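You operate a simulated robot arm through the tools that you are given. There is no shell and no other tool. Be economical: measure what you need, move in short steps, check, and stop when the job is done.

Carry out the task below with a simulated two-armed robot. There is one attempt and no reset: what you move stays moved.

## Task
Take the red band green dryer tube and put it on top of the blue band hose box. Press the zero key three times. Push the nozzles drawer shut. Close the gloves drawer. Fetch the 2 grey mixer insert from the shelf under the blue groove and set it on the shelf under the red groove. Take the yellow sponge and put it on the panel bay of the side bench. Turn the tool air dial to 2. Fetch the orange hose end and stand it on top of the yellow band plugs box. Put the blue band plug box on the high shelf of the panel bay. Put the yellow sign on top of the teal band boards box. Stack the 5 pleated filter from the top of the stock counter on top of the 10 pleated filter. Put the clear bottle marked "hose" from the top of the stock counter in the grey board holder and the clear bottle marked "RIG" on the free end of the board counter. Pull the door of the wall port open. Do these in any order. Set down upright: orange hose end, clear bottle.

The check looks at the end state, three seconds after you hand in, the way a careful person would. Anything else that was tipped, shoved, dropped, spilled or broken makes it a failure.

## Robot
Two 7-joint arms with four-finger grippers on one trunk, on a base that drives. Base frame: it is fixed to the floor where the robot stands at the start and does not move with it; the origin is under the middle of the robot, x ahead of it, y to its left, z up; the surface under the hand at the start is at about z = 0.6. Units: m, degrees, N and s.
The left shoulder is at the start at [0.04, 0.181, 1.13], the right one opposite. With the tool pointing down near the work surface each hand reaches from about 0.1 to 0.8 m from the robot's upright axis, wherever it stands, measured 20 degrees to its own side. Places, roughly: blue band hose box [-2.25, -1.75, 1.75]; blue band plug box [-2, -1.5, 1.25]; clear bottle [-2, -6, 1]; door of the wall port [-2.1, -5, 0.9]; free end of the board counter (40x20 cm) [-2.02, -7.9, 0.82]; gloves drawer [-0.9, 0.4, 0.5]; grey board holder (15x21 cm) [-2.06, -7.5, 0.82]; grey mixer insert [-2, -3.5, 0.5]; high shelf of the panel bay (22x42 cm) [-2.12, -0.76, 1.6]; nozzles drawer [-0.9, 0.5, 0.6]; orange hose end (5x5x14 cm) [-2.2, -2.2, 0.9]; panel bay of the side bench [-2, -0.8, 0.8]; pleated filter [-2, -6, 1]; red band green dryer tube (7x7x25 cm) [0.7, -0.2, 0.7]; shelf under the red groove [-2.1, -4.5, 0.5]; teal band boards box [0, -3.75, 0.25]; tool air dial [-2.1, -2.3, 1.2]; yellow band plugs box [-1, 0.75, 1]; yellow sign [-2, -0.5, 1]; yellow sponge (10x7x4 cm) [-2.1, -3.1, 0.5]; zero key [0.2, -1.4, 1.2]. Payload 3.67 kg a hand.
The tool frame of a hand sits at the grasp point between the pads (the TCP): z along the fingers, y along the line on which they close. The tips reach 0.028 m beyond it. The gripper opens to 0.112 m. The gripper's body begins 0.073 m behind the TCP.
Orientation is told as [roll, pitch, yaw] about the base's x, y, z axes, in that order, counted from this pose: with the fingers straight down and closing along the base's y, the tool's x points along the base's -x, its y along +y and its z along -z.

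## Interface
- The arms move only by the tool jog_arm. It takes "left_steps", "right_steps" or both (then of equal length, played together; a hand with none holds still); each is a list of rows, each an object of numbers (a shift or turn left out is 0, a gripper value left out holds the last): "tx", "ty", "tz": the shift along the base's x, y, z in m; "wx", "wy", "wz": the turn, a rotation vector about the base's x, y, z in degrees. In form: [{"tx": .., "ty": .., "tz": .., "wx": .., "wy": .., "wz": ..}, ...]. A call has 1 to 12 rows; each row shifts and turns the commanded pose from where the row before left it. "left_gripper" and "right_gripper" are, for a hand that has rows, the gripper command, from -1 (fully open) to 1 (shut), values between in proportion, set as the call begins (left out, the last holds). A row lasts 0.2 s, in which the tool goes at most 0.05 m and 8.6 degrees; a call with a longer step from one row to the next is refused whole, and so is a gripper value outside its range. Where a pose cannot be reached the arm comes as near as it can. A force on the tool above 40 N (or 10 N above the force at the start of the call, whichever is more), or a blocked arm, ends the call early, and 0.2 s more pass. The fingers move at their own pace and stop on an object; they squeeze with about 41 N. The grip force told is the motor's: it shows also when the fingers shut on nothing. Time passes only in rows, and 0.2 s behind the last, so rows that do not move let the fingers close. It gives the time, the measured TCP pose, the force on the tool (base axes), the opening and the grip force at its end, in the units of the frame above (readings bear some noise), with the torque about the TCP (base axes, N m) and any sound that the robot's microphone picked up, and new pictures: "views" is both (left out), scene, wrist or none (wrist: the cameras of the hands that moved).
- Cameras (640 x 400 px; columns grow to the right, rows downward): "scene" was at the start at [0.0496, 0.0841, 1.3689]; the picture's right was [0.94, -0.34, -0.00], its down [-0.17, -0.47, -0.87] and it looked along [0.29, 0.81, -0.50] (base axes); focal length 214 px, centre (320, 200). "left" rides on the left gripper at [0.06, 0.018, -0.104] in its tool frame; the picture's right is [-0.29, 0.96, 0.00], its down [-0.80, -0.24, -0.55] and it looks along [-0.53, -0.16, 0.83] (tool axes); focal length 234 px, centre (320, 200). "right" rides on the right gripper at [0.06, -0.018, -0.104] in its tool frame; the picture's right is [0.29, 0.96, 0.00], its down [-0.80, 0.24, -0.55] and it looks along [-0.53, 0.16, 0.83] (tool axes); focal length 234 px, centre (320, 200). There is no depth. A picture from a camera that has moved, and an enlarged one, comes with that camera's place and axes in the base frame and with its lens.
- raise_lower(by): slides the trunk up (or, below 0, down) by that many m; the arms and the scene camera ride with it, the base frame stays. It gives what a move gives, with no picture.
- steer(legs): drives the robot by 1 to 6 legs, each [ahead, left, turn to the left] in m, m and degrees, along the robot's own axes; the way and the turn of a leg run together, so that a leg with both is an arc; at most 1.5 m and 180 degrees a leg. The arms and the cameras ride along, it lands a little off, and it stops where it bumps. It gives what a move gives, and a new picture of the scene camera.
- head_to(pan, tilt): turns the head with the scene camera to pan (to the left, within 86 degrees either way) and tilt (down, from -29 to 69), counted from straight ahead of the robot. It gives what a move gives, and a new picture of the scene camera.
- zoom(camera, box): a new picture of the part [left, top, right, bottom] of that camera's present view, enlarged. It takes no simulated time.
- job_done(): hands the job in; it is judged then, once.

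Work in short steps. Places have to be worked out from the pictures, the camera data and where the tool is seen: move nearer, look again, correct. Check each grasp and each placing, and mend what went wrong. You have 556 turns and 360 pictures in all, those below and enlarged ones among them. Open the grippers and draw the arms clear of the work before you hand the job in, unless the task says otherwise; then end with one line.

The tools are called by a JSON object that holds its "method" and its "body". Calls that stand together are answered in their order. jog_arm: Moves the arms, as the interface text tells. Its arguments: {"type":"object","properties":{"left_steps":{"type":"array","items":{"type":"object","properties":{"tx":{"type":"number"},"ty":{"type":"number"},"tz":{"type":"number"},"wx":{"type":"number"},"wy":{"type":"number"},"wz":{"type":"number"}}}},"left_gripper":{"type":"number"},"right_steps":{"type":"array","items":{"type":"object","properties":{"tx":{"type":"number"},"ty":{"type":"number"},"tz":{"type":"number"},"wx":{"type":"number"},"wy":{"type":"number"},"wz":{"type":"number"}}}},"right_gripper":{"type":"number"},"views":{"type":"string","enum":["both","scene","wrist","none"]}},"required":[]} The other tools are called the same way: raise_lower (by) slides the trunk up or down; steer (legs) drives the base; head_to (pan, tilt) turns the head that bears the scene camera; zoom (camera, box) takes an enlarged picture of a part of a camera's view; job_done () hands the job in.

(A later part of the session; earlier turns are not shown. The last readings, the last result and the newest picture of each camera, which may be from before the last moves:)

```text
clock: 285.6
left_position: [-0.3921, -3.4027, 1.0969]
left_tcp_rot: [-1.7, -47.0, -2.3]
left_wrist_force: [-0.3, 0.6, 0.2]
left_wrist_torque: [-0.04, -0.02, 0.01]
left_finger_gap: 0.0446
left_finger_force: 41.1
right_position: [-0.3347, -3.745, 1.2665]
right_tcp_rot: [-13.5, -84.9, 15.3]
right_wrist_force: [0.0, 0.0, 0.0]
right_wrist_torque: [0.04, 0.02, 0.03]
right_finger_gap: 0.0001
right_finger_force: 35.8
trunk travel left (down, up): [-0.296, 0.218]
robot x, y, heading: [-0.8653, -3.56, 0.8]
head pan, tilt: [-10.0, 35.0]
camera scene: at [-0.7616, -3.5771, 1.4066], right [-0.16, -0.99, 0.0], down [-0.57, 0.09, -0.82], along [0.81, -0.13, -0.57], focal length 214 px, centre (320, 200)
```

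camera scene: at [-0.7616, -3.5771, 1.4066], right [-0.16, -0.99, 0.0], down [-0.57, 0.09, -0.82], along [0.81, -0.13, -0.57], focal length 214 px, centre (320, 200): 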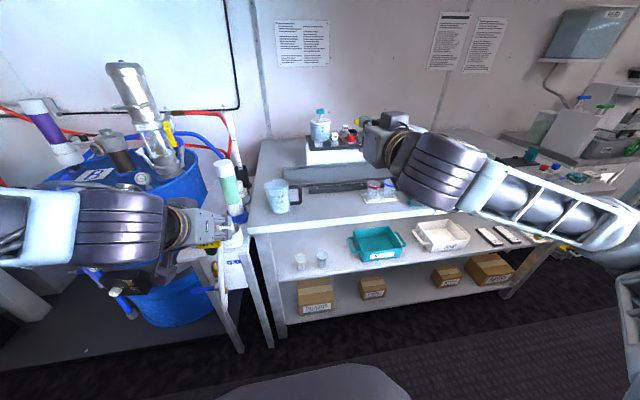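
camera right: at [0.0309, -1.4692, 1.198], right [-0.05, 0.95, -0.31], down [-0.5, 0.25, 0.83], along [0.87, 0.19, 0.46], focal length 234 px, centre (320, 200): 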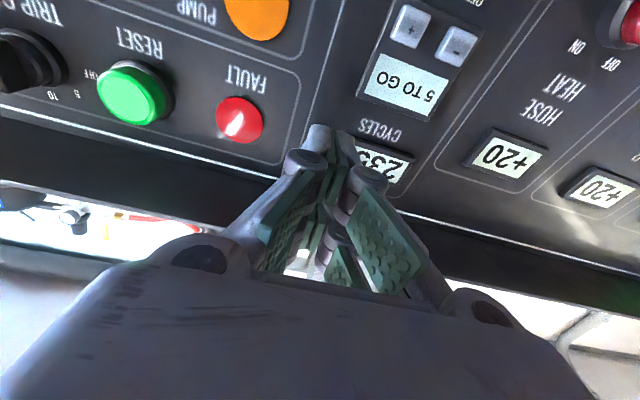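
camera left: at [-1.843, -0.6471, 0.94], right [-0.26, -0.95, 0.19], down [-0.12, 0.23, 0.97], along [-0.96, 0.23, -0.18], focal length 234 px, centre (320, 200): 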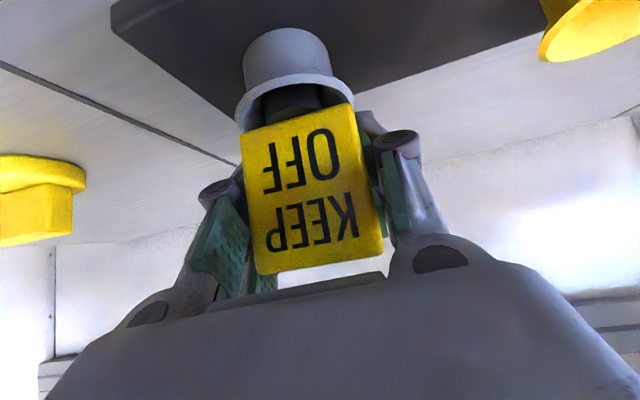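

Boxes stand on the lowest shelf. I enlarge them to find the teal band boards box.

{"method": "zoom", "body": {"camera": "scene", "box": [280, 220, 540, 340]}}

```text
2.46 times, centred on (410, 280) of scene
camera zoom: at [-0.7616, -3.5771, 1.4066], right [-0.16, -0.99, 0.0], down [-0.57, 0.09, -0.82], along [0.81, -0.13, -0.57], focal length 528 px, centre (98, 3)
```

zoom: 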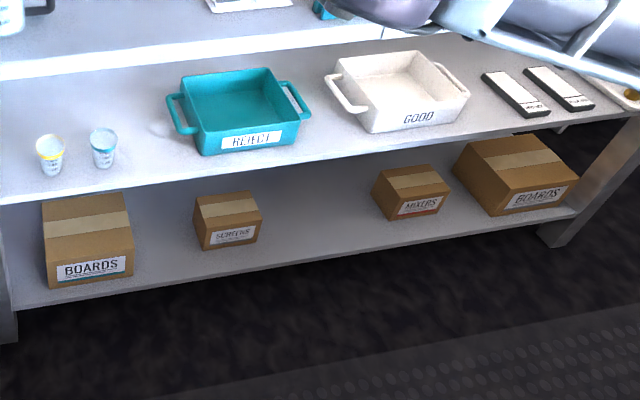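

The left BOARDS box has the teal band, around (-0.1,-3.66). I lower the trunk fully and look more level.

{"method": "raise_lower", "body": {"by": -0.29}}

{"method": "head_to", "body": {"pan": 0, "tilt": 40}}

{"method": "zoom", "body": {"camera": "scene", "box": [220, 150, 460, 300]}}

```text
clock: 288.5
left_position: [-0.3932, -3.4032, 0.8059]
left_tcp_rot: [-1.6, -47.0, -2.3]
left_wrist_force: [-0.5, 0.1, -0.4]
left_wrist_torque: [0.01, 0.0, -0.01]
left_finger_gap: 0.0445
left_finger_force: 40.9
right_position: [-0.3334, -3.7456, 0.9775]
right_tcp_rot: [-13.4, -84.9, 15.1]
right_wrist_force: [-0.4, -1.1, 0.6]
right_wrist_torque: [0.05, -0.03, 0.0]
right_finger_gap: 0.0
right_finger_force: 35.5
trunk travel left (down, up): [-0.006, 0.508]
robot x, y, heading: [-0.8673, -3.5639, 0.8]
head pan, tilt: [-10.0, 35.0]
```

```text
clock: 289.2
left_position: [-0.3916, -3.4021, 0.8057]
left_tcp_rot: [-1.6, -47.1, -2.2]
left_wrist_force: [-0.3, 0.3, -0.9]
left_wrist_torque: [-0.03, 0.0, -0.01]
left_finger_gap: 0.0446
left_finger_force: 40.6
right_position: [-0.3348, -3.7454, 0.9778]
right_tcp_rot: [-13.4, -84.8, 15.1]
right_wrist_force: [0.2, 0.7, 0.7]
right_wrist_torque: [0.03, 0.01, 0.02]
right_finger_gap: 0.0001
right_finger_force: 35.3
trunk travel left (down, up): [-0.006, 0.508]
robot x, y, heading: [-0.8695, -3.5625, 0.8]
head pan, tilt: [0.0, 40.0]
camera scene: at [-0.7636, -3.5621, 1.1098], right [0.01, -1.0, 0.0], down [-0.64, -0.01, -0.77], along [0.77, 0.01, -0.64], focal length 214 px, centre (320, 200)
```

scene: 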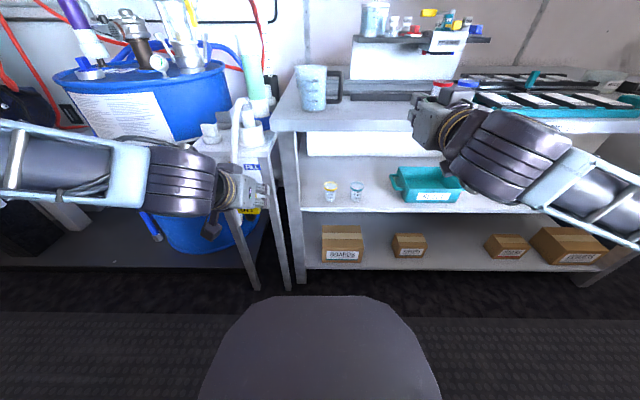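

```text
2.67 times, centred on (340, 225) of scene
camera zoom: at [-0.7636, -3.5621, 1.1098], right [0.01, -1.0, 0.0], down [-0.64, -0.01, -0.77], along [0.77, 0.01, -0.64], focal length 572 px, centre (267, 133)
```

zoom: 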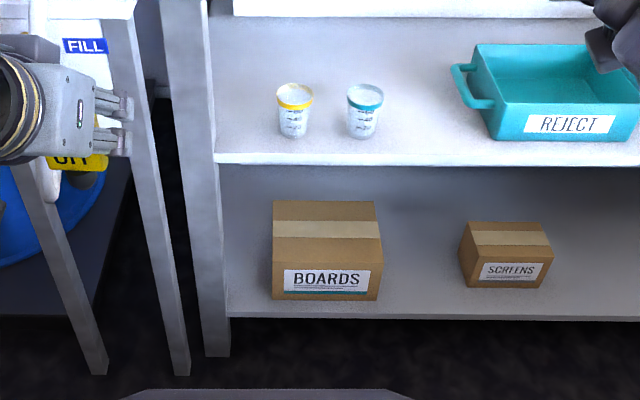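

Box: front x≈-0.122, depth 0.11, centre y≈-3.665, top z≈0.31; mid-shelf underside ≈0.54. I test how low the left hand can get at this tilt, in free space.

{"method": "jog_arm", "body": {"left_steps": [{"tz": -0.04, "tx": 0.01}, {"tz": -0.04, "tx": 0.01}, {"tz": -0.04, "tx": 0.01}, {"tz": -0.04, "tx": 0.01}, {"tz": -0.04}, {"tz": -0.04}, {"tz": -0.04}, {"tz": -0.04}, {"tz": -0.04}, {}], "left_gripper": 1, "views": "none"}}

```text
clock: 291.4
left_position: [-0.3589, -3.3625, 0.501]
left_tcp_rot: [-1.8, -46.9, -2.4]
left_wrist_force: [0.8, -0.5, -0.8]
left_wrist_torque: [-0.02, -0.02, -0.01]
left_finger_gap: 0.0446
left_finger_force: 40.7
left hand out of reach, approached as far as the arm can: row 7, 8, 9
right_position: [-0.3336, -3.7455, 0.9772]
right_tcp_rot: [-13.2, -84.9, 15.0]
right_wrist_force: [-0.3, -0.3, -0.2]
right_wrist_torque: [0.01, 0.0, -0.03]
right_finger_gap: 0.0002
right_finger_force: 35.5
trunk travel left (down, up): [-0.006, 0.508]
robot x, y, heading: [-0.8727, -3.5585, 0.9]
head pan, tilt: [0.0, 40.0]
```

Limit z≈0.50 here. I test further out to the side and forward.

{"method": "jog_arm", "body": {"left_steps": [{"ty": 0.04, "tx": 0.02}, {"ty": 0.04, "tx": 0.02}, {"ty": 0.03}, {"tz": -0.04}, {"tz": -0.04}, {"tz": -0.04}, {}], "left_gripper": 1, "views": "none"}}

```text
clock: 293.0
left_position: [-0.3293, -3.237, 0.4431]
left_tcp_rot: [-1.6, -46.9, -2.5]
left_wrist_force: [0.0, -0.1, -0.4]
left_wrist_torque: [0.02, 0.01, 0.01]
left_finger_gap: 0.0444
left_finger_force: 41.1
left hand out of reach, approached as far as the arm can: row 5, 6
right_position: [-0.3345, -3.7456, 0.9781]
right_tcp_rot: [-13.1, -84.9, 14.8]
right_wrist_force: [0.1, -0.5, 0.0]
right_wrist_torque: [-0.01, 0.02, 0.0]
right_finger_gap: 0.0
right_finger_force: 35.9
trunk travel left (down, up): [-0.006, 0.508]
robot x, y, heading: [-0.8692, -3.5659, 0.8]
head pan, tilt: [0.0, 40.0]
```

Better: z 0.443 with the hand further out. I yaw the hand inward and try lower.

{"method": "jog_arm", "body": {"left_steps": [{"wz": -8}, {"wz": -8}, {"wz": -8}, {"tz": -0.03}, {"tz": -0.03}, {"tz": -0.03}, {}], "left_gripper": 1, "views": "none"}}

```text
clock: 294.6
left_position: [-0.3307, -3.2371, 0.4314]
left_tcp_rot: [-1.8, -46.9, -26.3]
left_wrist_force: [-1.2, 0.6, -1.4]
left_wrist_torque: [-0.02, 0.02, -0.02]
left_finger_gap: 0.0448
left_finger_force: 40.9
left hand out of reach, approached as far as the arm can: row 4, 5, 6
right_position: [-0.3332, -3.7456, 0.9771]
right_tcp_rot: [-13.5, -84.9, 15.2]
right_wrist_force: [0.5, 0.3, 0.2]
right_wrist_torque: [-0.01, 0.03, -0.02]
right_finger_gap: 0.0
right_finger_force: 36.0
trunk travel left (down, up): [-0.006, 0.508]
robot x, y, heading: [-0.8652, -3.5638, 0.8]
head pan, tilt: [0.0, 40.0]
```

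I go further out sideways and test again.

{"method": "jog_arm", "body": {"left_steps": [{"ty": 0.04}, {"ty": 0.04}, {"tz": -0.03}, {"tz": -0.03}, {}], "left_gripper": 1, "views": "scene"}}

```text
clock: 295.8
left_position: [-0.3435, -3.158, 0.4222]
left_tcp_rot: [-1.5, -46.9, -26.4]
left_wrist_force: [-0.1, -0.4, -0.1]
left_wrist_torque: [0.03, -0.02, 0.01]
left_finger_gap: 0.0447
left_finger_force: 41.0
left hand out of reach, approached as far as the arm can: row 3, 4
right_position: [-0.3345, -3.7456, 0.9777]
right_tcp_rot: [-13.3, -85.0, 15.1]
right_wrist_force: [0.4, -0.3, 0.4]
right_wrist_torque: [0.05, -0.02, 0.01]
right_finger_gap: 0.0
right_finger_force: 35.9
trunk travel left (down, up): [-0.006, 0.508]
robot x, y, heading: [-0.866, -3.5611, 0.9]
head pan, tilt: [0.0, 40.0]
camera scene: at [-0.7636, -3.5621, 1.1098], right [0.01, -1.0, 0.0], down [-0.64, -0.01, -0.77], along [0.77, 0.01, -0.64], focal length 214 px, centre (320, 200)
```

scene: 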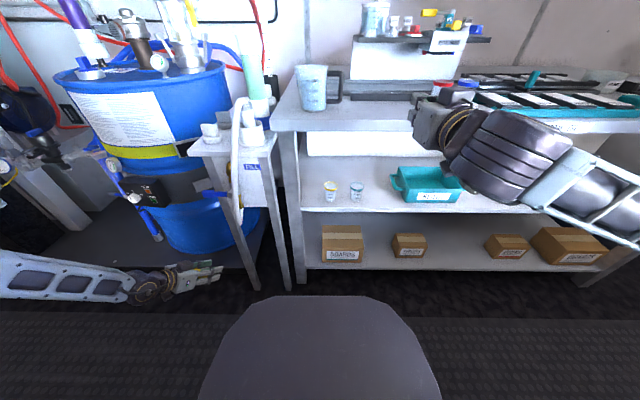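

Close to what's needed (z≈0.395). I test whether a steeper hand gets lower.

{"method": "jog_arm", "body": {"left_steps": [{"wx": 3.3, "wy": 6.8}, {"wx": 3.3, "wy": 6.8}, {"tz": -0.03}, {"tz": -0.03}, {"tz": -0.03}, {}], "left_gripper": 1, "views": "none"}}

```text
clock: 297.2
left_position: [-0.3606, -3.1594, 0.3918]
left_tcp_rot: [-1.8, -31.9, -26.2]
left_wrist_force: [0.2, -1.1, 0.8]
left_wrist_torque: [-0.01, 0.0, 0.01]
left_finger_gap: 0.0447
left_finger_force: 41.0
left hand out of reach, approached as far as the arm can: row 3, 4, 5
right_position: [-0.3344, -3.7451, 0.9765]
right_tcp_rot: [-13.5, -84.9, 15.2]
right_wrist_force: [-0.8, 0.7, -0.7]
right_wrist_torque: [0.0, 0.0, 0.0]
right_finger_gap: 0.0001
right_finger_force: 36.2
trunk travel left (down, up): [-0.006, 0.508]
robot x, y, heading: [-0.864, -3.5596, 0.7]
head pan, tilt: [0.0, 40.0]
```

A steeper tilt helps. I try a compromise: tilt ~41°, yaw ~-12°, 5 cm further forward.

{"method": "jog_arm", "body": {"left_steps": [{"tz": 0.03, "wx": -2.0, "wy": -4.1}, {"wx": -2.0, "wy": -4.1}, {"wz": 7, "tx": 0.025}, {"wz": 7, "tx": 0.025}, {"tz": -0.02}, {"tz": -0.02}, {"tz": -0.02}, {}], "left_gripper": 1, "views": "none"}}

```text
clock: 299.0
left_position: [-0.317, -3.1535, 0.4158]
left_tcp_rot: [-1.8, -41.0, -12.3]
left_wrist_force: [0.4, -0.5, -0.1]
left_wrist_torque: [0.04, -0.01, 0.0]
left_finger_gap: 0.0446
left_finger_force: 41.0
left hand out of reach, approached as far as the arm can: row 5, 6, 7
right_position: [-0.334, -3.7461, 0.9775]
right_tcp_rot: [-13.4, -84.9, 15.1]
right_wrist_force: [0.5, 0.2, 0.1]
right_wrist_torque: [0.02, 0.0, 0.02]
right_finger_gap: 0.0
right_finger_force: 35.4
trunk travel left (down, up): [-0.006, 0.508]
robot x, y, heading: [-0.8689, -3.5621, 0.8]
head pan, tilt: [0.0, 40.0]
```

Good: z≈0.416 gives a ~1 cm gap. I raise the right hand clear of the table, raise the trunk 3 cm for the approach, strafe right, then go in.

{"method": "jog_arm", "body": {"right_steps": [{"tz": 0.045}, {"tz": 0.045}, {"tz": 0.045}, {"tz": 0.045}, {"tz": 0.045}, {"tz": 0.045}, {"tx": -0.03}, {"tx": -0.03}], "views": "none"}}

{"method": "raise_lower", "body": {"by": 0.03}}

{"method": "steer", "body": {"legs": [[0, -0.5, -0.8], [0.1, 0, 0]]}}

{"method": "zoom", "body": {"camera": "left", "box": [0, 0, 640, 400]}}

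```text
clock: 300.8
left_position: [-0.3153, -3.1531, 0.4157]
left_tcp_rot: [-1.8, -41.0, -12.3]
left_wrist_force: [-0.4, 0.7, -0.5]
left_wrist_torque: [0.01, -0.04, -0.01]
left_finger_gap: 0.0447
left_finger_force: 41.2
right_position: [-0.3935, -3.7429, 1.2494]
right_tcp_rot: [-13.8, -84.9, 15.4]
right_wrist_force: [0.8, -0.6, -0.3]
right_wrist_torque: [-0.02, 0.01, 0.0]
right_finger_gap: 0.0002
right_finger_force: 35.6
trunk travel left (down, up): [-0.006, 0.508]
robot x, y, heading: [-0.8641, -3.5593, 0.8]
head pan, tilt: [0.0, 40.0]
```

```text
clock: 301.6
left_position: [-0.3168, -3.153, 0.4436]
left_tcp_rot: [-1.8, -41.0, -12.4]
left_wrist_force: [0.1, -0.4, -0.4]
left_wrist_torque: [0.02, -0.03, -0.03]
left_finger_gap: 0.0446
left_finger_force: 41.2
right_position: [-0.3931, -3.7436, 1.2788]
right_tcp_rot: [-13.3, -84.9, 15.3]
right_wrist_force: [0.6, 0.2, -0.2]
right_wrist_torque: [0.02, 0.01, -0.01]
right_finger_gap: 0.0002
right_finger_force: 36.0
trunk travel left (down, up): [-0.036, 0.478]
robot x, y, heading: [-0.864, -3.5647, 0.5]
head pan, tilt: [0.0, 40.0]
```

```text
clock: 305.4
left_position: [-0.2062, -3.6646, 0.4432]
left_tcp_rot: [-1.8, -40.8, -13.0]
left_wrist_force: [-0.6, 0.7, -0.3]
left_wrist_torque: [0.02, 0.01, 0.01]
left_finger_gap: 0.0446
left_finger_force: 41.1
right_position: [-0.2885, -4.2524, 1.2753]
right_tcp_rot: [-13.2, -84.8, 14.2]
right_wrist_force: [1.4, -0.9, 0.5]
right_wrist_torque: [-0.01, -0.04, -0.01]
right_finger_gap: 0.0
right_finger_force: 35.5
trunk travel left (down, up): [-0.036, 0.478]
robot x, y, heading: [-0.7642, -4.0669, -0.0]
head pan, tilt: [0.0, 40.0]
camera scene: at [-0.6568, -4.0673, 1.1383], right [0.0, -1.0, 0.0], down [-0.64, 0.0, -0.76], along [0.76, 0.0, -0.64], focal length 214 px, centre (320, 200)
```

scene: 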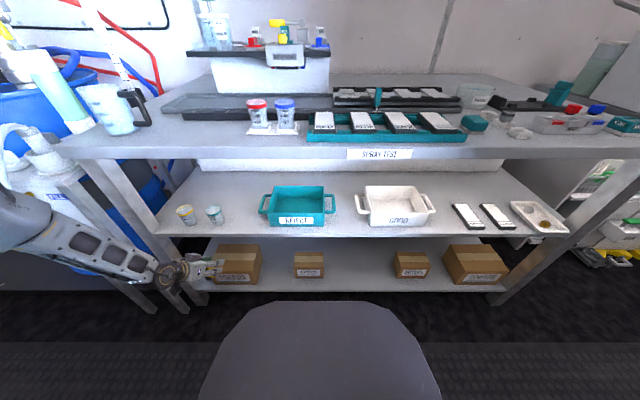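

```text
1.00 times, centred on (320, 200) of left (not enlarged: the box is as wide or as high as the picture)
camera zoom: at [-0.3113, -3.6191, 0.4826], right [0.45, 0.88, 0.17], down [0.18, -0.27, 0.95], along [0.88, -0.39, -0.28], focal length 234 px, centre (320, 200)
```

zoom: 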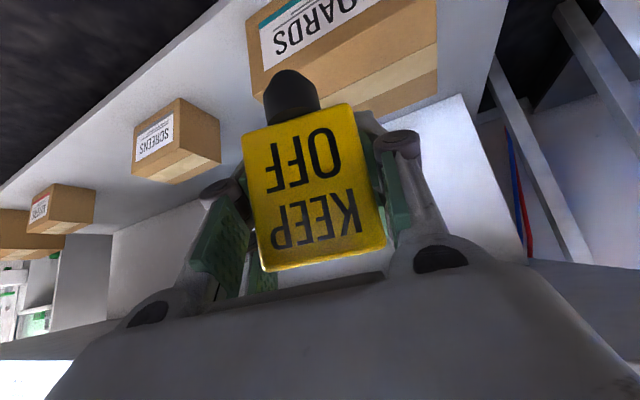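

Heading right at the teal BOARDS box. I lower 2 cm so the hand passes under the mid shelf, then go forward 0.1 m.

{"method": "raise_lower", "body": {"by": -0.02}}

{"method": "steer", "body": {"legs": [[0.1, 0, 0]]}}

{"method": "zoom", "body": {"camera": "left", "box": [0, 0, 640, 400]}}

```text
clock: 306.1
left_position: [-0.2066, -3.6648, 0.4249]
left_tcp_rot: [-1.8, -41.1, -13.0]
left_wrist_force: [-0.5, 0.5, -0.6]
left_wrist_torque: [-0.01, 0.0, -0.01]
left_finger_gap: 0.0447
left_finger_force: 41.3
right_position: [-0.2903, -4.2538, 1.2579]
right_tcp_rot: [-13.5, -85.0, 14.5]
right_wrist_force: [0.6, -0.1, 0.1]
right_wrist_torque: [0.01, 0.05, -0.03]
right_finger_gap: 0.0001
right_finger_force: 35.6
trunk travel left (down, up): [-0.016, 0.498]
robot x, y, heading: [-0.7611, -4.0658, -0.1]
head pan, tilt: [0.0, 40.0]
```

```text
clock: 307.4
left_position: [-0.122, -3.6626, 0.416]
left_tcp_rot: [-2.2, -39.5, -12.5]
left_wrist_force: [0.1, 0.5, -0.6]
left_wrist_torque: [-0.03, 0.01, 0.02]
left_finger_gap: 0.0449
left_finger_force: 41.1
right_position: [-0.1915, -4.2526, 1.2577]
right_tcp_rot: [-13.5, -84.9, 14.8]
right_wrist_force: [0.6, -0.2, 0.9]
right_wrist_torque: [-0.01, -0.02, -0.02]
right_finger_gap: 0.0
right_finger_force: 35.5
trunk travel left (down, up): [-0.016, 0.498]
robot x, y, heading: [-0.6629, -4.0674, 0.1]
head pan, tilt: [0.0, 40.0]
stopped in leg 1: the force on the tool passed its limit at 61 N (the readings are from after the stop); the commanded pose is now the measured one
camera scene: at [-0.561, -4.067, 1.1192], right [0.0, -1.0, 0.0], down [-0.64, 0.0, -0.77], along [0.77, 0.0, -0.64], focal length 214 px, centre (320, 200)
```

scene: 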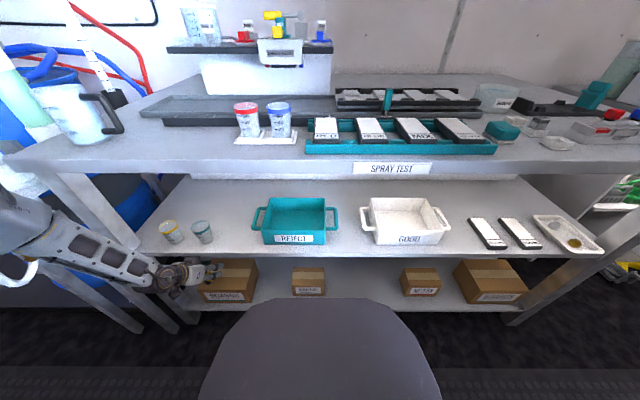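

```text
1.00 times, centred on (320, 200) of left (not enlarged: the box is as wide or as high as the picture)
camera zoom: at [-0.2268, -3.6173, 0.4586], right [0.45, 0.88, 0.15], down [0.2, -0.27, 0.94], along [0.87, -0.39, -0.3], focal length 234 px, centre (320, 200)
```

zoom: 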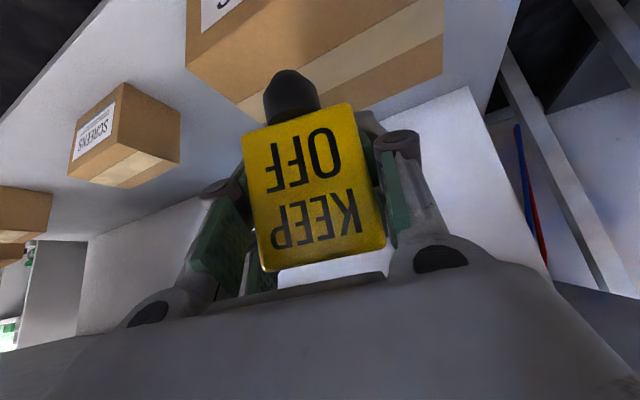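

The hand brushed the shelf edge, but the sign's foot is already ~4 cm inside over the box top. I lower the trunk to its end.

{"method": "raise_lower", "body": {"by": -0.015}}

{"method": "jog_arm", "body": {"left_steps": [{"tz": -0.006}, {"tz": -0.005}, {}], "left_gripper": 1, "views": "none"}}

```text
clock: 308.0
left_position: [-0.1215, -3.6625, 0.4024]
left_tcp_rot: [-2.2, -39.6, -12.5]
left_wrist_force: [-0.3, -0.5, -1.4]
left_wrist_torque: [-0.02, -0.03, -0.03]
left_finger_gap: 0.0449
left_finger_force: 40.8
right_position: [-0.1924, -4.2534, 1.2452]
right_tcp_rot: [-13.4, -85.0, 14.7]
right_wrist_force: [-0.4, 0.1, 0.3]
right_wrist_torque: [0.04, 0.03, 0.0]
right_finger_gap: 0.0
right_finger_force: 36.0
trunk travel left (down, up): [-0.001, 0.513]
robot x, y, heading: [-0.6688, -4.0688, 0.3]
head pan, tilt: [0.0, 40.0]
```

```text
clock: 308.8
left_position: [-0.1214, -3.6623, 0.4029]
left_tcp_rot: [-2.2, -39.5, -12.6]
left_wrist_force: [0.3, -0.1, -0.5]
left_wrist_torque: [-0.02, -0.02, -0.02]
left_finger_gap: 0.0447
left_finger_force: 41.1
left hand out of reach, approached as far as the arm can: row 1, 2
right_position: [-0.1929, -4.252, 1.244]
right_tcp_rot: [-13.5, -84.9, 14.8]
right_wrist_force: [-0.6, 0.3, 0.1]
right_wrist_torque: [0.01, 0.01, 0.01]
right_finger_gap: 0.0002
right_finger_force: 35.4
trunk travel left (down, up): [-0.001, 0.513]
robot x, y, heading: [-0.6637, -4.0689, 0.1]
head pan, tilt: [0.0, 40.0]
```

No contact yet. I look at the remaining gap.

{"method": "zoom", "body": {"camera": "left", "box": [180, 30, 460, 205]}}

{"method": "zoom", "body": {"camera": "scene", "box": [140, 230, 280, 320]}}

```text
2.29 times, centred on (320, 118) of left
camera zoom: at [-0.2267, -3.6173, 0.4447], right [0.45, 0.88, 0.15], down [0.2, -0.27, 0.94], along [0.87, -0.39, -0.3], focal length 535 px, centre (320, 389)
```

zoom: 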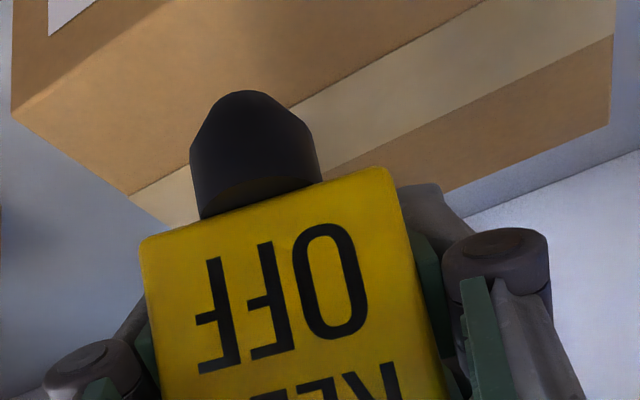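

```text
4.44 times, centred on (210, 275) of scene
camera zoom: at [-0.5612, -4.067, 1.1051], right [0.0, -1.0, 0.0], down [-0.64, 0.0, -0.77], along [0.77, 0.0, -0.64], focal length 953 px, centre (809, -133)
```

zoom: 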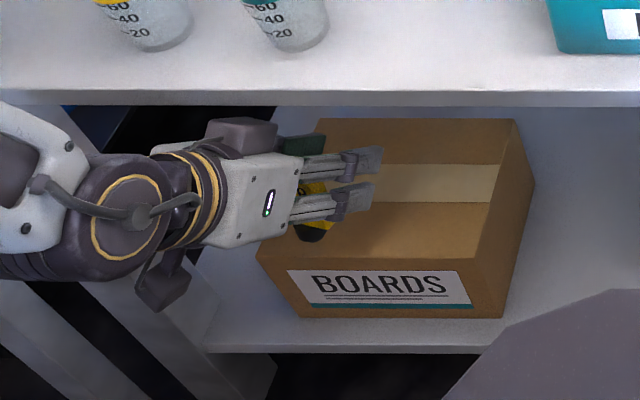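

The sign is near the box's left edge; I strafe 5 cm right, then steepen the hand slightly to get lower.

{"method": "steer", "body": {"legs": [[0, -0.05, 0]]}}

{"method": "jog_arm", "body": {"left_steps": [{"wx": 1.3, "wy": 5.8}, {"tz": -0.006}, {"tz": -0.006}, {}], "left_gripper": 1, "views": "none"}}

```text
clock: 309.7
left_position: [-0.1212, -3.7125, 0.4033]
left_tcp_rot: [-2.1, -39.7, -12.6]
left_wrist_force: [-0.6, -0.9, -0.4]
left_wrist_torque: [0.03, 0.01, 0.0]
left_finger_gap: 0.0447
left_finger_force: 40.2
right_position: [-0.1915, -4.3042, 1.2441]
right_tcp_rot: [-12.3, -85.0, 13.5]
right_wrist_force: [-0.6, -1.3, -0.4]
right_wrist_torque: [0.0, 0.0, 0.05]
right_finger_gap: 0.0001
right_finger_force: 35.6
trunk travel left (down, up): [-0.001, 0.513]
robot x, y, heading: [-0.6624, -4.1139, 0.2]
head pan, tilt: [0.0, 40.0]
camera scene: at [-0.561, -4.1186, 1.1051], right [0.0, -1.0, 0.0], down [-0.64, 0.0, -0.77], along [0.77, 0.0, -0.64], focal length 214 px, centre (320, 200)
```

scene: 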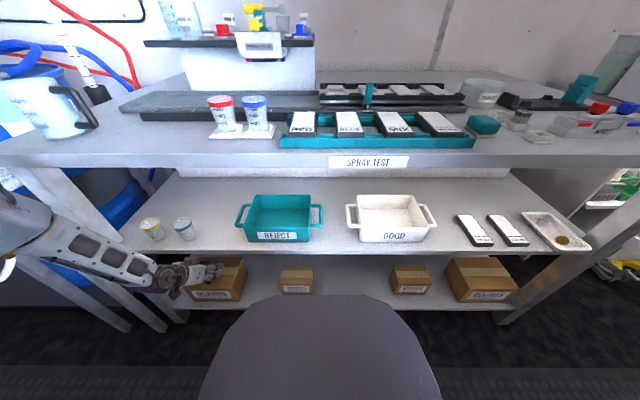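

```text
clock: 310.7
left_position: [-0.122, -3.7126, 0.3968]
left_tcp_rot: [-2.2, -33.7, -12.5]
left_wrist_force: [0.3, 0.8, -0.6]
left_wrist_torque: [0.0, 0.0, 0.02]
left_finger_gap: 0.0445
left_finger_force: 40.7
left hand out of reach, approached as far as the arm can: row 3
right_position: [-0.1909, -4.3032, 1.2438]
right_tcp_rot: [-13.4, -84.9, 14.6]
right_wrist_force: [0.2, 0.3, 0.7]
right_wrist_torque: [-0.03, -0.03, 0.0]
right_finger_gap: 0.0
right_finger_force: 35.6
trunk travel left (down, up): [-0.001, 0.513]
robot x, y, heading: [-0.6652, -4.1148, 0.3]
head pan, tilt: [0.0, 40.0]
```

Still no contact; I check closely.

{"method": "zoom", "body": {"camera": "scene", "box": [140, 235, 260, 320]}}

```text
4.71 times, centred on (200, 278) of scene
camera zoom: at [-0.5609, -4.1168, 1.1051], right [0.0, -1.0, 0.0], down [-0.64, 0.0, -0.77], along [0.77, 0.0, -0.64], focal length 1009 px, centre (885, -165)
```

zoom: 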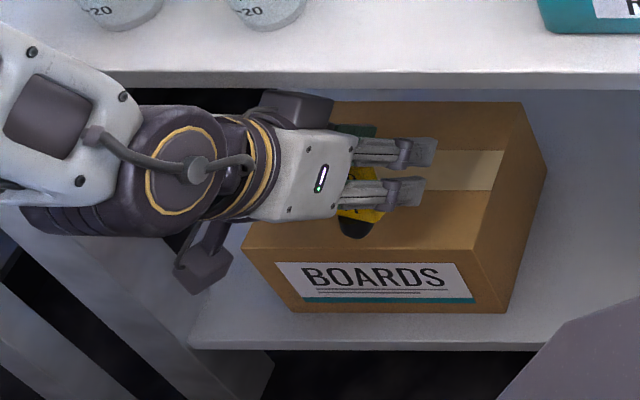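

The box top is really z≈0.27 (front x≈-0.124), so a ~4 cm guided drop remains, and I need to be deeper. I restore the tilt to ~40° and push in 3.5 cm gently.

{"method": "jog_arm", "body": {"left_steps": [{"wx": -1.2, "wy": -5.5, "tx": 0.005}, {"tx": 0.01}, {"tx": 0.01}, {"tx": 0.01}, {}], "left_gripper": 1, "views": "none"}}

```text
clock: 311.7
left_position: [-0.0969, -3.712, 0.4101]
left_tcp_rot: [-2.6, -38.4, -12.2]
left_wrist_force: [-0.4, 0.7, -1.1]
left_wrist_torque: [-0.05, 0.0, 0.01]
left_finger_gap: 0.0443
left_finger_force: 41.1
left hand out of reach, approached as far as the arm can: row 1, 2, 3, 4
right_position: [-0.1908, -4.3015, 1.2432]
right_tcp_rot: [-13.5, -84.8, 14.7]
right_wrist_force: [0.8, 0.3, 0.6]
right_wrist_torque: [0.02, 0.02, 0.01]
right_finger_gap: 0.0
right_finger_force: 35.6
trunk travel left (down, up): [-0.001, 0.513]
robot x, y, heading: [-0.6638, -4.116, 0.7]
head pan, tilt: [0.0, 40.0]
stopped in row 4 (left hand): the force on the tool passed its limit at 49 N (the readings are from after the stop); the commanded pose is now the measured one
```

Now the foot is ~4 cm inside. I steepen a bit to go lower, then loosen the grip slightly so the sign slides down between the pads.

{"method": "jog_arm", "body": {"left_steps": [{"wx": 1.2, "wy": 5.5, "tx": -0.004}, {"tz": -0.008}, {"tz": -0.008}, {}], "left_gripper": 1, "views": "none"}}

{"method": "jog_arm", "body": {"left_steps": [{}, {}, {}], "left_gripper": 0.14, "views": "wrist"}}

```text
clock: 312.1
left_position: [-0.1104, -3.7095, 0.4046]
left_tcp_rot: [-2.9, -32.2, -11.6]
left_wrist_force: [-4.6, 0.9, -0.1]
left_wrist_torque: [-0.12, -0.65, 0.07]
left_finger_gap: 0.0443
left_finger_force: 41.4
right_position: [-0.1918, -4.3008, 1.2444]
right_tcp_rot: [-13.1, -84.9, 14.5]
right_wrist_force: [-0.1, 0.1, 0.2]
right_wrist_torque: [-0.02, -0.02, 0.03]
right_finger_gap: 0.0
right_finger_force: 35.4
trunk travel left (down, up): [-0.001, 0.513]
robot x, y, heading: [-0.6645, -4.1158, 0.6]
head pan, tilt: [0.0, 40.0]
stopped in row 2 (left hand): the force on the tool passed its limit at 43 N (the readings are from after the stop); the commanded pose is now the measured one
```

```text
clock: 312.9
left_position: [-0.1108, -3.7109, 0.405]
left_tcp_rot: [-3.0, -32.2, -11.8]
left_wrist_force: [-6.2, -1.5, -2.6]
left_wrist_torque: [0.01, -0.97, 0.2]
left_finger_gap: 0.0483
left_finger_force: 0.0
right_position: [-0.1927, -4.301, 1.2444]
right_tcp_rot: [-13.4, -84.9, 14.8]
right_wrist_force: [-0.2, 0.5, -0.8]
right_wrist_torque: [-0.01, 0.01, 0.02]
right_finger_gap: 0.0
right_finger_force: 35.5
trunk travel left (down, up): [-0.001, 0.513]
robot x, y, heading: [-0.6639, -4.1171, 0.8]
head pan, tilt: [0.0, 40.0]
camera left: at [-0.2091, -3.6666, 0.4602], right [0.46, 0.88, 0.11], down [0.32, -0.28, 0.9], along [0.83, -0.38, -0.42], focal length 234 px, centre (320, 200)
```

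left: 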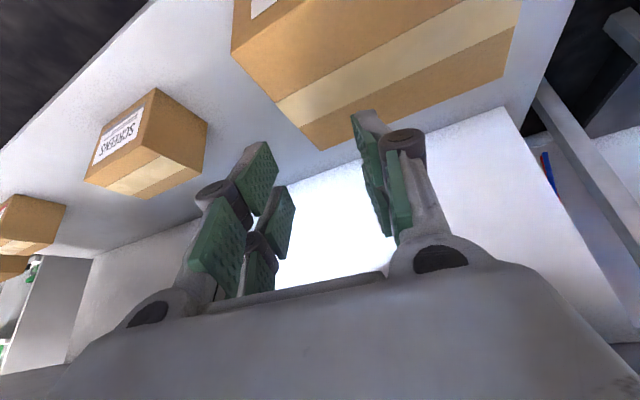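

The sign is no longer between the fingers and I don't see it on the box. I look from the head camera.

{"method": "zoom", "body": {"camera": "scene", "box": [100, 220, 300, 345]}}

```text
3.20 times, centred on (200, 282) of scene
camera zoom: at [-0.5621, -4.1165, 1.1051], right [0.01, -1.0, 0.0], down [-0.64, -0.01, -0.77], along [0.77, 0.01, -0.64], focal length 686 px, centre (704, -64)
```

zoom: 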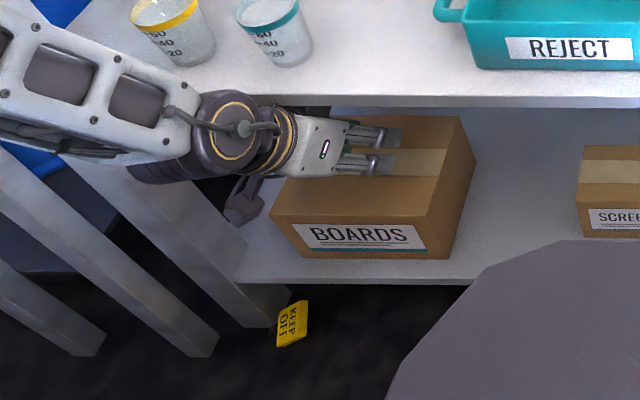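

The sign fell to the floor near (-0.16,-3.50). I back off and test whether the left hand can reach the floor with fingers down at the robot's side.

{"method": "steer", "body": {"legs": [[-0.4, 0, 0]]}}

{"method": "jog_arm", "body": {"left_steps": [{"wx": 1.5, "wy": 7, "tx": -0.02}, {"wx": 1.5, "wy": 7, "tx": -0.03}, {"wx": 1.5, "wy": 7, "tx": -0.03}, {"wx": 1.5, "wy": 7, "tx": -0.03}, {"tx": -0.03, "ty": 0.01}, {"tx": -0.03, "ty": 0.01, "tz": -0.02}, {"tx": -0.03, "tz": -0.03}, {"tx": -0.02, "tz": -0.04}, {"tz": -0.04}, {"tz": -0.04}, {"tz": -0.04}, {}], "left_gripper": -1, "views": "none"}}

```text
clock: 315.5
left_position: [-0.5137, -3.7139, 0.4041]
left_tcp_rot: [-2.9, -32.2, -12.0]
left_wrist_force: [-0.5, -0.3, 0.4]
left_wrist_torque: [0.0, 0.03, 0.01]
left_finger_gap: 0.0482
left_finger_force: 0.1
right_position: [-0.5983, -4.3039, 1.2452]
right_tcp_rot: [-13.6, -84.8, 14.8]
right_wrist_force: [-0.8, 0.7, 0.5]
right_wrist_torque: [0.0, 0.02, -0.03]
right_finger_gap: 0.0
right_finger_force: 35.5
trunk travel left (down, up): [-0.001, 0.513]
robot x, y, heading: [-1.0706, -4.1204, 0.4]
head pan, tilt: [0.0, 40.0]
camera scene: at [-0.9677, -4.1198, 1.1052], right [0.01, -1.0, 0.0], down [-0.64, 0.0, -0.77], along [0.77, 0.0, -0.64], focal length 214 px, centre (320, 200)
```

scene: 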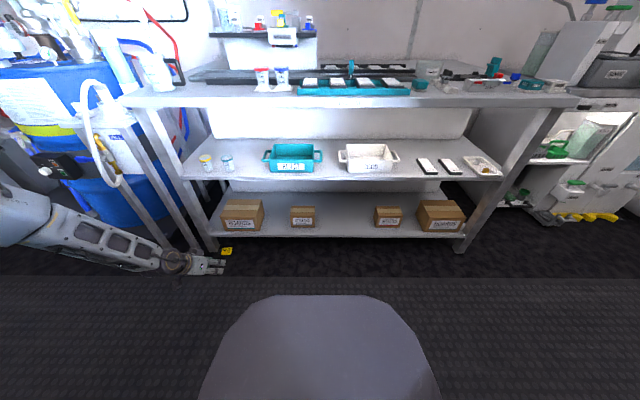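

```text
clock: 318.1
left_position: [-0.7517, -3.6493, 0.3277]
left_tcp_rot: [-2.9, -3.6, -12.1]
left_wrist_force: [0.0, 0.0, 0.3]
left_wrist_torque: [-0.01, 0.0, -0.03]
left_finger_gap: 0.112
left_finger_force: 0.0
left hand out of reach, approached as far as the arm can: row 3, 4, 8, 9, 10, 11
right_position: [-0.5986, -4.3068, 1.2445]
right_tcp_rot: [-13.2, -85.0, 14.5]
right_wrist_force: [0.5, 0.4, 1.1]
right_wrist_torque: [0.01, 0.01, 0.02]
right_finger_gap: 0.0
right_finger_force: 36.0
trunk travel left (down, up): [-0.001, 0.513]
robot x, y, heading: [-1.0736, -4.1217, 0.5]
head pan, tilt: [0.0, 40.0]
```

z≈0.33 so far. I explore further outward and lower.

{"method": "jog_arm", "body": {"left_steps": [{"ty": 0.04}, {"ty": 0.04}, {"ty": 0.04}, {"tz": -0.04}, {"tz": -0.04}, {"tz": -0.04}, {}], "views": "none"}}

{"method": "jog_arm", "body": {"left_steps": [{"tx": 0.04}, {"tx": 0.04}, {"tx": 0.04}, {"tz": -0.04}, {"tz": -0.04}, {"tz": -0.04}, {}], "views": "none"}}

```text
clock: 319.7
left_position: [-0.7515, -3.5317, 0.3211]
left_tcp_rot: [-3.5, -3.2, -12.0]
left_wrist_force: [-1.0, 0.3, 0.0]
left_wrist_torque: [-0.03, 0.01, -0.01]
left_finger_gap: 0.112
left_finger_force: 0.1
left hand out of reach, approached as far as the arm can: row 4, 5, 6
right_position: [-0.5982, -4.3048, 1.2438]
right_tcp_rot: [-13.5, -85.0, 14.7]
right_wrist_force: [0.2, 0.1, -0.2]
right_wrist_torque: [0.01, 0.02, 0.01]
right_finger_gap: 0.0001
right_finger_force: 36.1
trunk travel left (down, up): [-0.001, 0.513]
robot x, y, heading: [-1.0722, -4.1239, 0.5]
head pan, tilt: [0.0, 40.0]
```

```text
clock: 321.3
left_position: [-0.6885, -3.4932, 0.34]
left_tcp_rot: [-2.7, -3.7, -11.9]
left_wrist_force: [-0.3, -0.6, -0.5]
left_wrist_torque: [-0.01, 0.01, 0.0]
left_finger_gap: 0.112
left_finger_force: 0.1
left hand out of reach, approached as far as the arm can: row 1, 2, 3, 4, 5, 6
right_position: [-0.597, -4.3044, 1.2444]
right_tcp_rot: [-13.4, -84.8, 14.7]
right_wrist_force: [-1.3, 0.7, -0.6]
right_wrist_torque: [-0.04, 0.03, 0.0]
right_finger_gap: 0.0001
right_finger_force: 36.1
trunk travel left (down, up): [-0.001, 0.513]
robot x, y, heading: [-1.0711, -4.116, 0.6]
head pan, tilt: [0.0, 40.0]
```

Extension seems the limit out here. I try nearer the robot's flank (forward ~0.05, lateral ~0.45).

{"method": "jog_arm", "body": {"left_steps": [{"tx": -0.04, "ty": -0.01}, {"tx": -0.04, "ty": -0.01}, {"tx": -0.04, "ty": -0.01}, {"tx": -0.04, "ty": -0.01}, {"tx": -0.04, "ty": -0.01}, {"tx": -0.04}, {"tx": -0.04}, {"tz": -0.04}, {"tz": -0.04}, {"tz": -0.04}, {"tz": -0.04}, {}], "views": "none"}}

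```text
clock: 323.9
left_position: [-0.9683, -3.5432, 0.1847]
left_tcp_rot: [-2.8, -3.5, -11.8]
left_wrist_force: [0.2, -0.4, -0.8]
left_wrist_torque: [0.02, 0.01, 0.01]
left_finger_gap: 0.112
left_finger_force: 0.1
left hand out of reach, approached as far as the arm can: row 10
right_position: [-0.5979, -4.3057, 1.2448]
right_tcp_rot: [-13.5, -84.9, 14.8]
right_wrist_force: [-0.7, 0.9, 1.1]
right_wrist_torque: [0.0, -0.01, 0.01]
right_finger_gap: 0.0
right_finger_force: 35.4
trunk travel left (down, up): [-0.001, 0.513]
robot x, y, heading: [-1.0706, -4.1174, 0.3]
head pan, tilt: [0.0, 40.0]
```

Much lower: 0.185. I move inward laterally and lower.

{"method": "jog_arm", "body": {"left_steps": [{"ty": -0.04}, {"ty": -0.04}, {"ty": -0.03}, {"tz": -0.04}, {"tz": -0.04}, {"tz": -0.03}, {"tz": -0.02}, {}], "views": "none"}}

```text
clock: 325.7
left_position: [-0.966, -3.6525, 0.0555]
left_tcp_rot: [-2.9, -3.5, -12.1]
left_wrist_force: [-0.1, -0.5, 0.4]
left_wrist_torque: [0.02, -0.01, 0.03]
left_finger_gap: 0.112
left_finger_force: 0.2
right_position: [-0.5971, -4.3049, 1.2444]
right_tcp_rot: [-13.5, -84.9, 14.7]
right_wrist_force: [0.1, -0.2, 0.6]
right_wrist_torque: [-0.04, 0.02, 0.0]
right_finger_gap: 0.0001
right_finger_force: 35.2
trunk travel left (down, up): [-0.001, 0.513]
robot x, y, heading: [-1.0693, -4.1197, 0.5]
head pan, tilt: [0.0, 40.0]
```

The left hand can reach the floor at the robot's flank (TCP z 0.055). I raise it a little, turn to heading -90°, and park alongside the sign with the head looking left-down.

{"method": "jog_arm", "body": {"left_steps": [{"tz": 0.04}, {"tz": 0.04}, {"tz": 0.04}, {"tz": 0.04}], "views": "none"}}

{"method": "steer", "body": {"legs": [[0, 0, -90], [-0.4, 0.0, 0], [-0.3, 0.36, 0]]}}

{"method": "head_to", "body": {"pan": 75, "tilt": 60}}

```text
clock: 326.7
left_position: [-0.9641, -3.6532, 0.2165]
left_tcp_rot: [-2.9, -3.5, -12.0]
left_wrist_force: [-1.2, 0.0, 0.2]
left_wrist_torque: [0.0, 0.03, 0.04]
left_finger_gap: 0.112
left_finger_force: 0.0
right_position: [-0.5974, -4.3048, 1.2443]
right_tcp_rot: [-13.2, -84.9, 14.5]
right_wrist_force: [0.2, -0.2, -0.6]
right_wrist_torque: [-0.01, -0.01, 0.0]
right_finger_gap: 0.0001
right_finger_force: 35.3
trunk travel left (down, up): [-0.001, 0.513]
robot x, y, heading: [-1.0691, -4.1179, 0.6]
head pan, tilt: [0.0, 40.0]
```

```text
clock: 335.5
left_position: [-0.3474, -3.5888, 0.2202]
left_tcp_rot: [-3.2, -3.1, -103.5]
left_wrist_force: [-0.7, 0.2, -0.7]
left_wrist_torque: [-0.01, -0.11, -0.05]
left_finger_gap: 0.1119
left_finger_force: 0.0
right_position: [-1.0268, -3.9306, 1.2407]
right_tcp_rot: [-1.1, -85.3, -90.5]
right_wrist_force: [0.1, -0.6, 0.2]
right_wrist_torque: [-0.02, 0.01, -0.05]
right_finger_gap: 0.0001
right_finger_force: 36.2
trunk travel left (down, up): [-0.001, 0.513]
robot x, y, heading: [-0.7965, -3.4731, -92.6]
head pan, tilt: [0.0, 40.0]
stopped in leg 3: the robot was blocked; the commanded pose is now the measured one
camera scene: at [-0.8193, -3.5752, 1.1052], right [-1.0, 0.04, -0.02], down [0.04, 0.64, -0.76], along [-0.02, -0.76, -0.64], focal length 214 px, centre (320, 200)
```

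scene: 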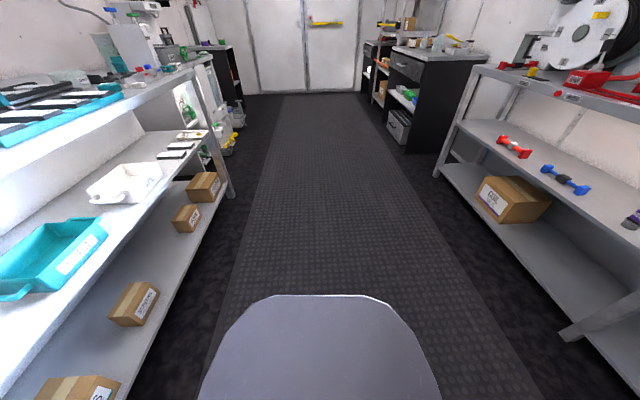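

```text
clock: 337.0
left_position: [-0.3492, -3.5898, 0.2212]
left_tcp_rot: [-3.2, -3.2, -103.5]
left_wrist_force: [-0.5, -0.2, -0.2]
left_wrist_torque: [-0.02, -0.03, 0.03]
left_finger_gap: 0.1122
left_finger_force: 0.0
right_position: [-1.0265, -3.9311, 1.2408]
right_tcp_rot: [0.2, -85.3, -92.0]
right_wrist_force: [-0.3, 0.3, -0.4]
right_wrist_torque: [-0.02, 0.0, 0.03]
right_finger_gap: 0.0002
right_finger_force: 35.8
trunk travel left (down, up): [-0.001, 0.513]
robot x, y, heading: [-0.7936, -3.4661, -92.6]
head pan, tilt: [75.0, 60.0]
camera scene: at [-0.7515, -3.5113, 1.0793], right [-0.3, -0.95, -0.01], down [-0.82, 0.26, -0.52], along [0.49, -0.15, -0.86], focal length 214 px, centre (320, 200)
```

scene: 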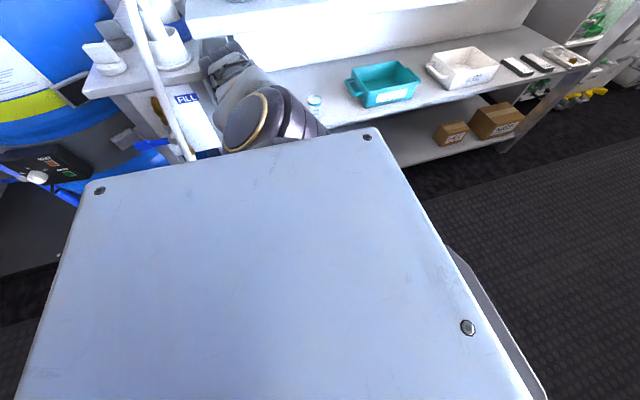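

The left elbow is against the FILL stool. The mirror approach (heading +90°, right arm) keeps the elbow clear. I move away, turn round, and set the right arm to a hanging pose.

{"method": "steer", "body": {"legs": [[0.1, -0.35, 2], [0, 0, 180]]}}

{"method": "jog_arm", "body": {"left_steps": [{"tz": 0.045}, {"tz": 0.045}, {"tz": 0.045}, {"tz": 0.045}, {"tz": 0.045}, {"tz": 0.045}, {"tz": 0.045}, {"tz": 0.045}, {"tz": 0.045}, {}], "right_steps": [{"wx": -8, "tz": -0.02}, {"wx": -8, "tz": -0.02}, {"wx": -8, "tz": -0.02}, {"wx": -8, "tz": -0.03}, {"wx": -8, "tz": -0.03}, {"wx": -8, "tz": -0.03}, {"wx": -8, "tz": -0.03}, {"wx": -8, "tz": -0.03}, {"wx": -8, "tz": -0.03}, {"wx": -8, "tz": -0.03}], "right_gripper": -1, "views": "none"}}

```text
clock: 347.4
left_position: [-1.5906, -3.4353, 0.2127]
left_tcp_rot: [-4.3, -3.6, 76.4]
left_wrist_force: [0.4, 0.5, 0.3]
left_wrist_torque: [-0.04, 0.01, 0.03]
left_finger_gap: 0.112
left_finger_force: 0.0
right_position: [-0.9315, -3.0976, 1.2473]
right_tcp_rot: [-13.3, -85.2, 101.3]
right_wrist_force: [0.3, 0.9, -0.3]
right_wrist_torque: [-0.02, -0.02, -0.01]
right_finger_gap: 0.0
right_finger_force: 35.5
trunk travel left (down, up): [-0.001, 0.513]
robot x, y, heading: [-1.1419, -3.5584, 86.9]
head pan, tilt: [75.0, 60.0]
camera scene: at [-1.2068, -3.5188, 1.0784], right [0.31, 0.95, 0.0], down [0.82, -0.27, -0.5], along [-0.48, 0.15, -0.87], focal length 214 px, centre (320, 200)
```

scene: 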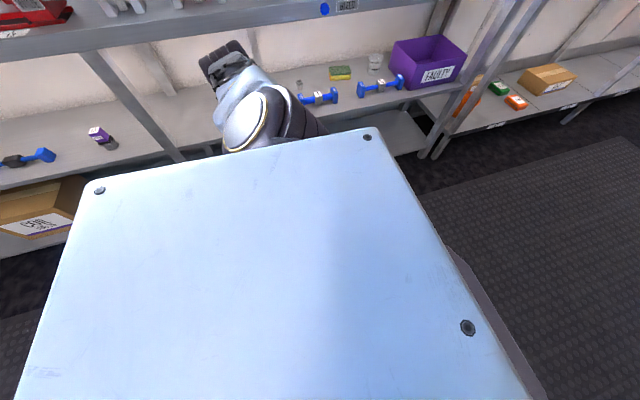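

```text
clock: 349.6
left_position: [-1.6407, -3.4215, 0.5403]
left_tcp_rot: [-4.4, -3.5, 76.4]
left_wrist_force: [0.5, -0.1, -1.0]
left_wrist_torque: [-0.01, -0.03, -0.02]
left_finger_gap: 0.112
left_finger_force: 0.1
left hand out of reach, approached as far as the arm can: row 6, 7, 8, 9
right_position: [-0.9302, -3.0963, 0.9757]
right_tcp_rot: [-2.1, -5.2, 90.9]
right_wrist_force: [-1.1, -0.5, -0.1]
right_wrist_torque: [-0.02, 0.02, 0.0]
right_finger_gap: 0.1118
right_finger_force: 0.1
trunk travel left (down, up): [-0.001, 0.513]
robot x, y, heading: [-1.1393, -3.558, 87.2]
head pan, tilt: [75.0, 60.0]
```

I swing the right hand out to the robot's right flank and down.

{"method": "jog_arm", "body": {"right_steps": [{"tx": 0.035, "ty": -0.02, "tz": -0.025}, {"tx": 0.035, "ty": -0.02, "tz": -0.025}, {"tx": 0.035, "ty": -0.02, "tz": -0.025}, {"tx": 0.035, "ty": -0.02, "tz": -0.025}, {"tx": 0.035, "ty": -0.02, "tz": -0.025}, {"tx": 0.035, "ty": -0.02, "tz": -0.025}, {"tx": 0.035, "ty": -0.02, "tz": -0.025}, {"tx": 0.035, "ty": -0.02, "tz": -0.025}, {"ty": -0.04, "tz": -0.025}, {"ty": -0.04, "tz": -0.025}, {"ty": -0.04, "tz": -0.025}, {"ty": -0.03, "tz": -0.03}], "right_gripper": -1, "views": "none"}}

{"method": "jog_arm", "body": {"right_steps": [{"tz": -0.04}, {"tz": -0.04}, {"tz": -0.04}, {"tz": -0.04}, {"tz": -0.04}, {"tz": -0.04}, {"tz": -0.04}, {"tz": -0.04}, {"tz": -0.04}, {"tz": -0.04}, {}], "views": "none"}}

```text
clock: 352.2
left_position: [-1.6387, -3.4213, 0.5413]
left_tcp_rot: [-4.4, -3.5, 76.2]
left_wrist_force: [-0.5, 0.2, 0.4]
left_wrist_torque: [0.0, 0.0, 0.02]
left_finger_gap: 0.1117
left_finger_force: 0.1
right_position: [-0.6357, -3.334, 0.6938]
right_tcp_rot: [-2.1, -5.1, 91.1]
right_wrist_force: [-0.6, 0.9, 0.0]
right_wrist_torque: [-0.07, 0.04, 0.03]
right_finger_gap: 0.1119
right_finger_force: 0.1
right hand out of reach, approached as far as the arm can: row 10, 11, 12
trunk travel left (down, up): [-0.001, 0.513]
robot x, y, heading: [-1.145, -3.557, 87.1]
head pan, tilt: [75.0, 60.0]
```

```text
clock: 354.6
left_position: [-1.6389, -3.4211, 0.5396]
left_tcp_rot: [-4.4, -3.6, 76.4]
left_wrist_force: [0.4, -0.2, 0.6]
left_wrist_torque: [0.01, -0.02, 0.04]
left_finger_gap: 0.112
left_finger_force: 0.0
right_position: [-0.6361, -3.3311, 0.2939]
right_tcp_rot: [-2.0, -5.3, 91.0]
right_wrist_force: [0.6, 0.4, 0.3]
right_wrist_torque: [0.02, 0.01, -0.02]
right_finger_gap: 0.1119
right_finger_force: 0.2
trunk travel left (down, up): [-0.001, 0.513]
robot x, y, heading: [-1.1411, -3.5591, 87.3]
head pan, tilt: [75.0, 60.0]
```

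Good, z 0.29 at lateral 0.49. I test tilting the fingers outward (toward +x) and lowering.

{"method": "jog_arm", "body": {"right_steps": [{"wy": -8}, {"wy": -8}, {"wy": -8}, {"wy": -8}, {"tz": -0.04}, {"tz": -0.04}, {"tz": -0.04}, {"tz": -0.04}, {"tz": -0.04}, {}], "views": "none"}}

```text
clock: 356.8
left_position: [-1.6398, -3.4211, 0.5404]
left_tcp_rot: [-4.4, -3.6, 76.4]
left_wrist_force: [0.0, 0.2, -0.9]
left_wrist_torque: [0.0, 0.03, -0.02]
left_finger_gap: 0.1121
left_finger_force: 0.0
right_position: [-0.6446, -3.332, 0.0901]
right_tcp_rot: [-29.7, -4.0, 92.9]
right_wrist_force: [-0.3, -0.3, 0.7]
right_wrist_torque: [-0.04, 0.0, -0.01]
right_finger_gap: 0.1119
right_finger_force: 0.1
right hand out of reach, approached as far as the arm can: row 4
trunk travel left (down, up): [-0.001, 0.513]
robot x, y, heading: [-1.1417, -3.5614, 87.4]
head pan, tilt: [75.0, 60.0]
```

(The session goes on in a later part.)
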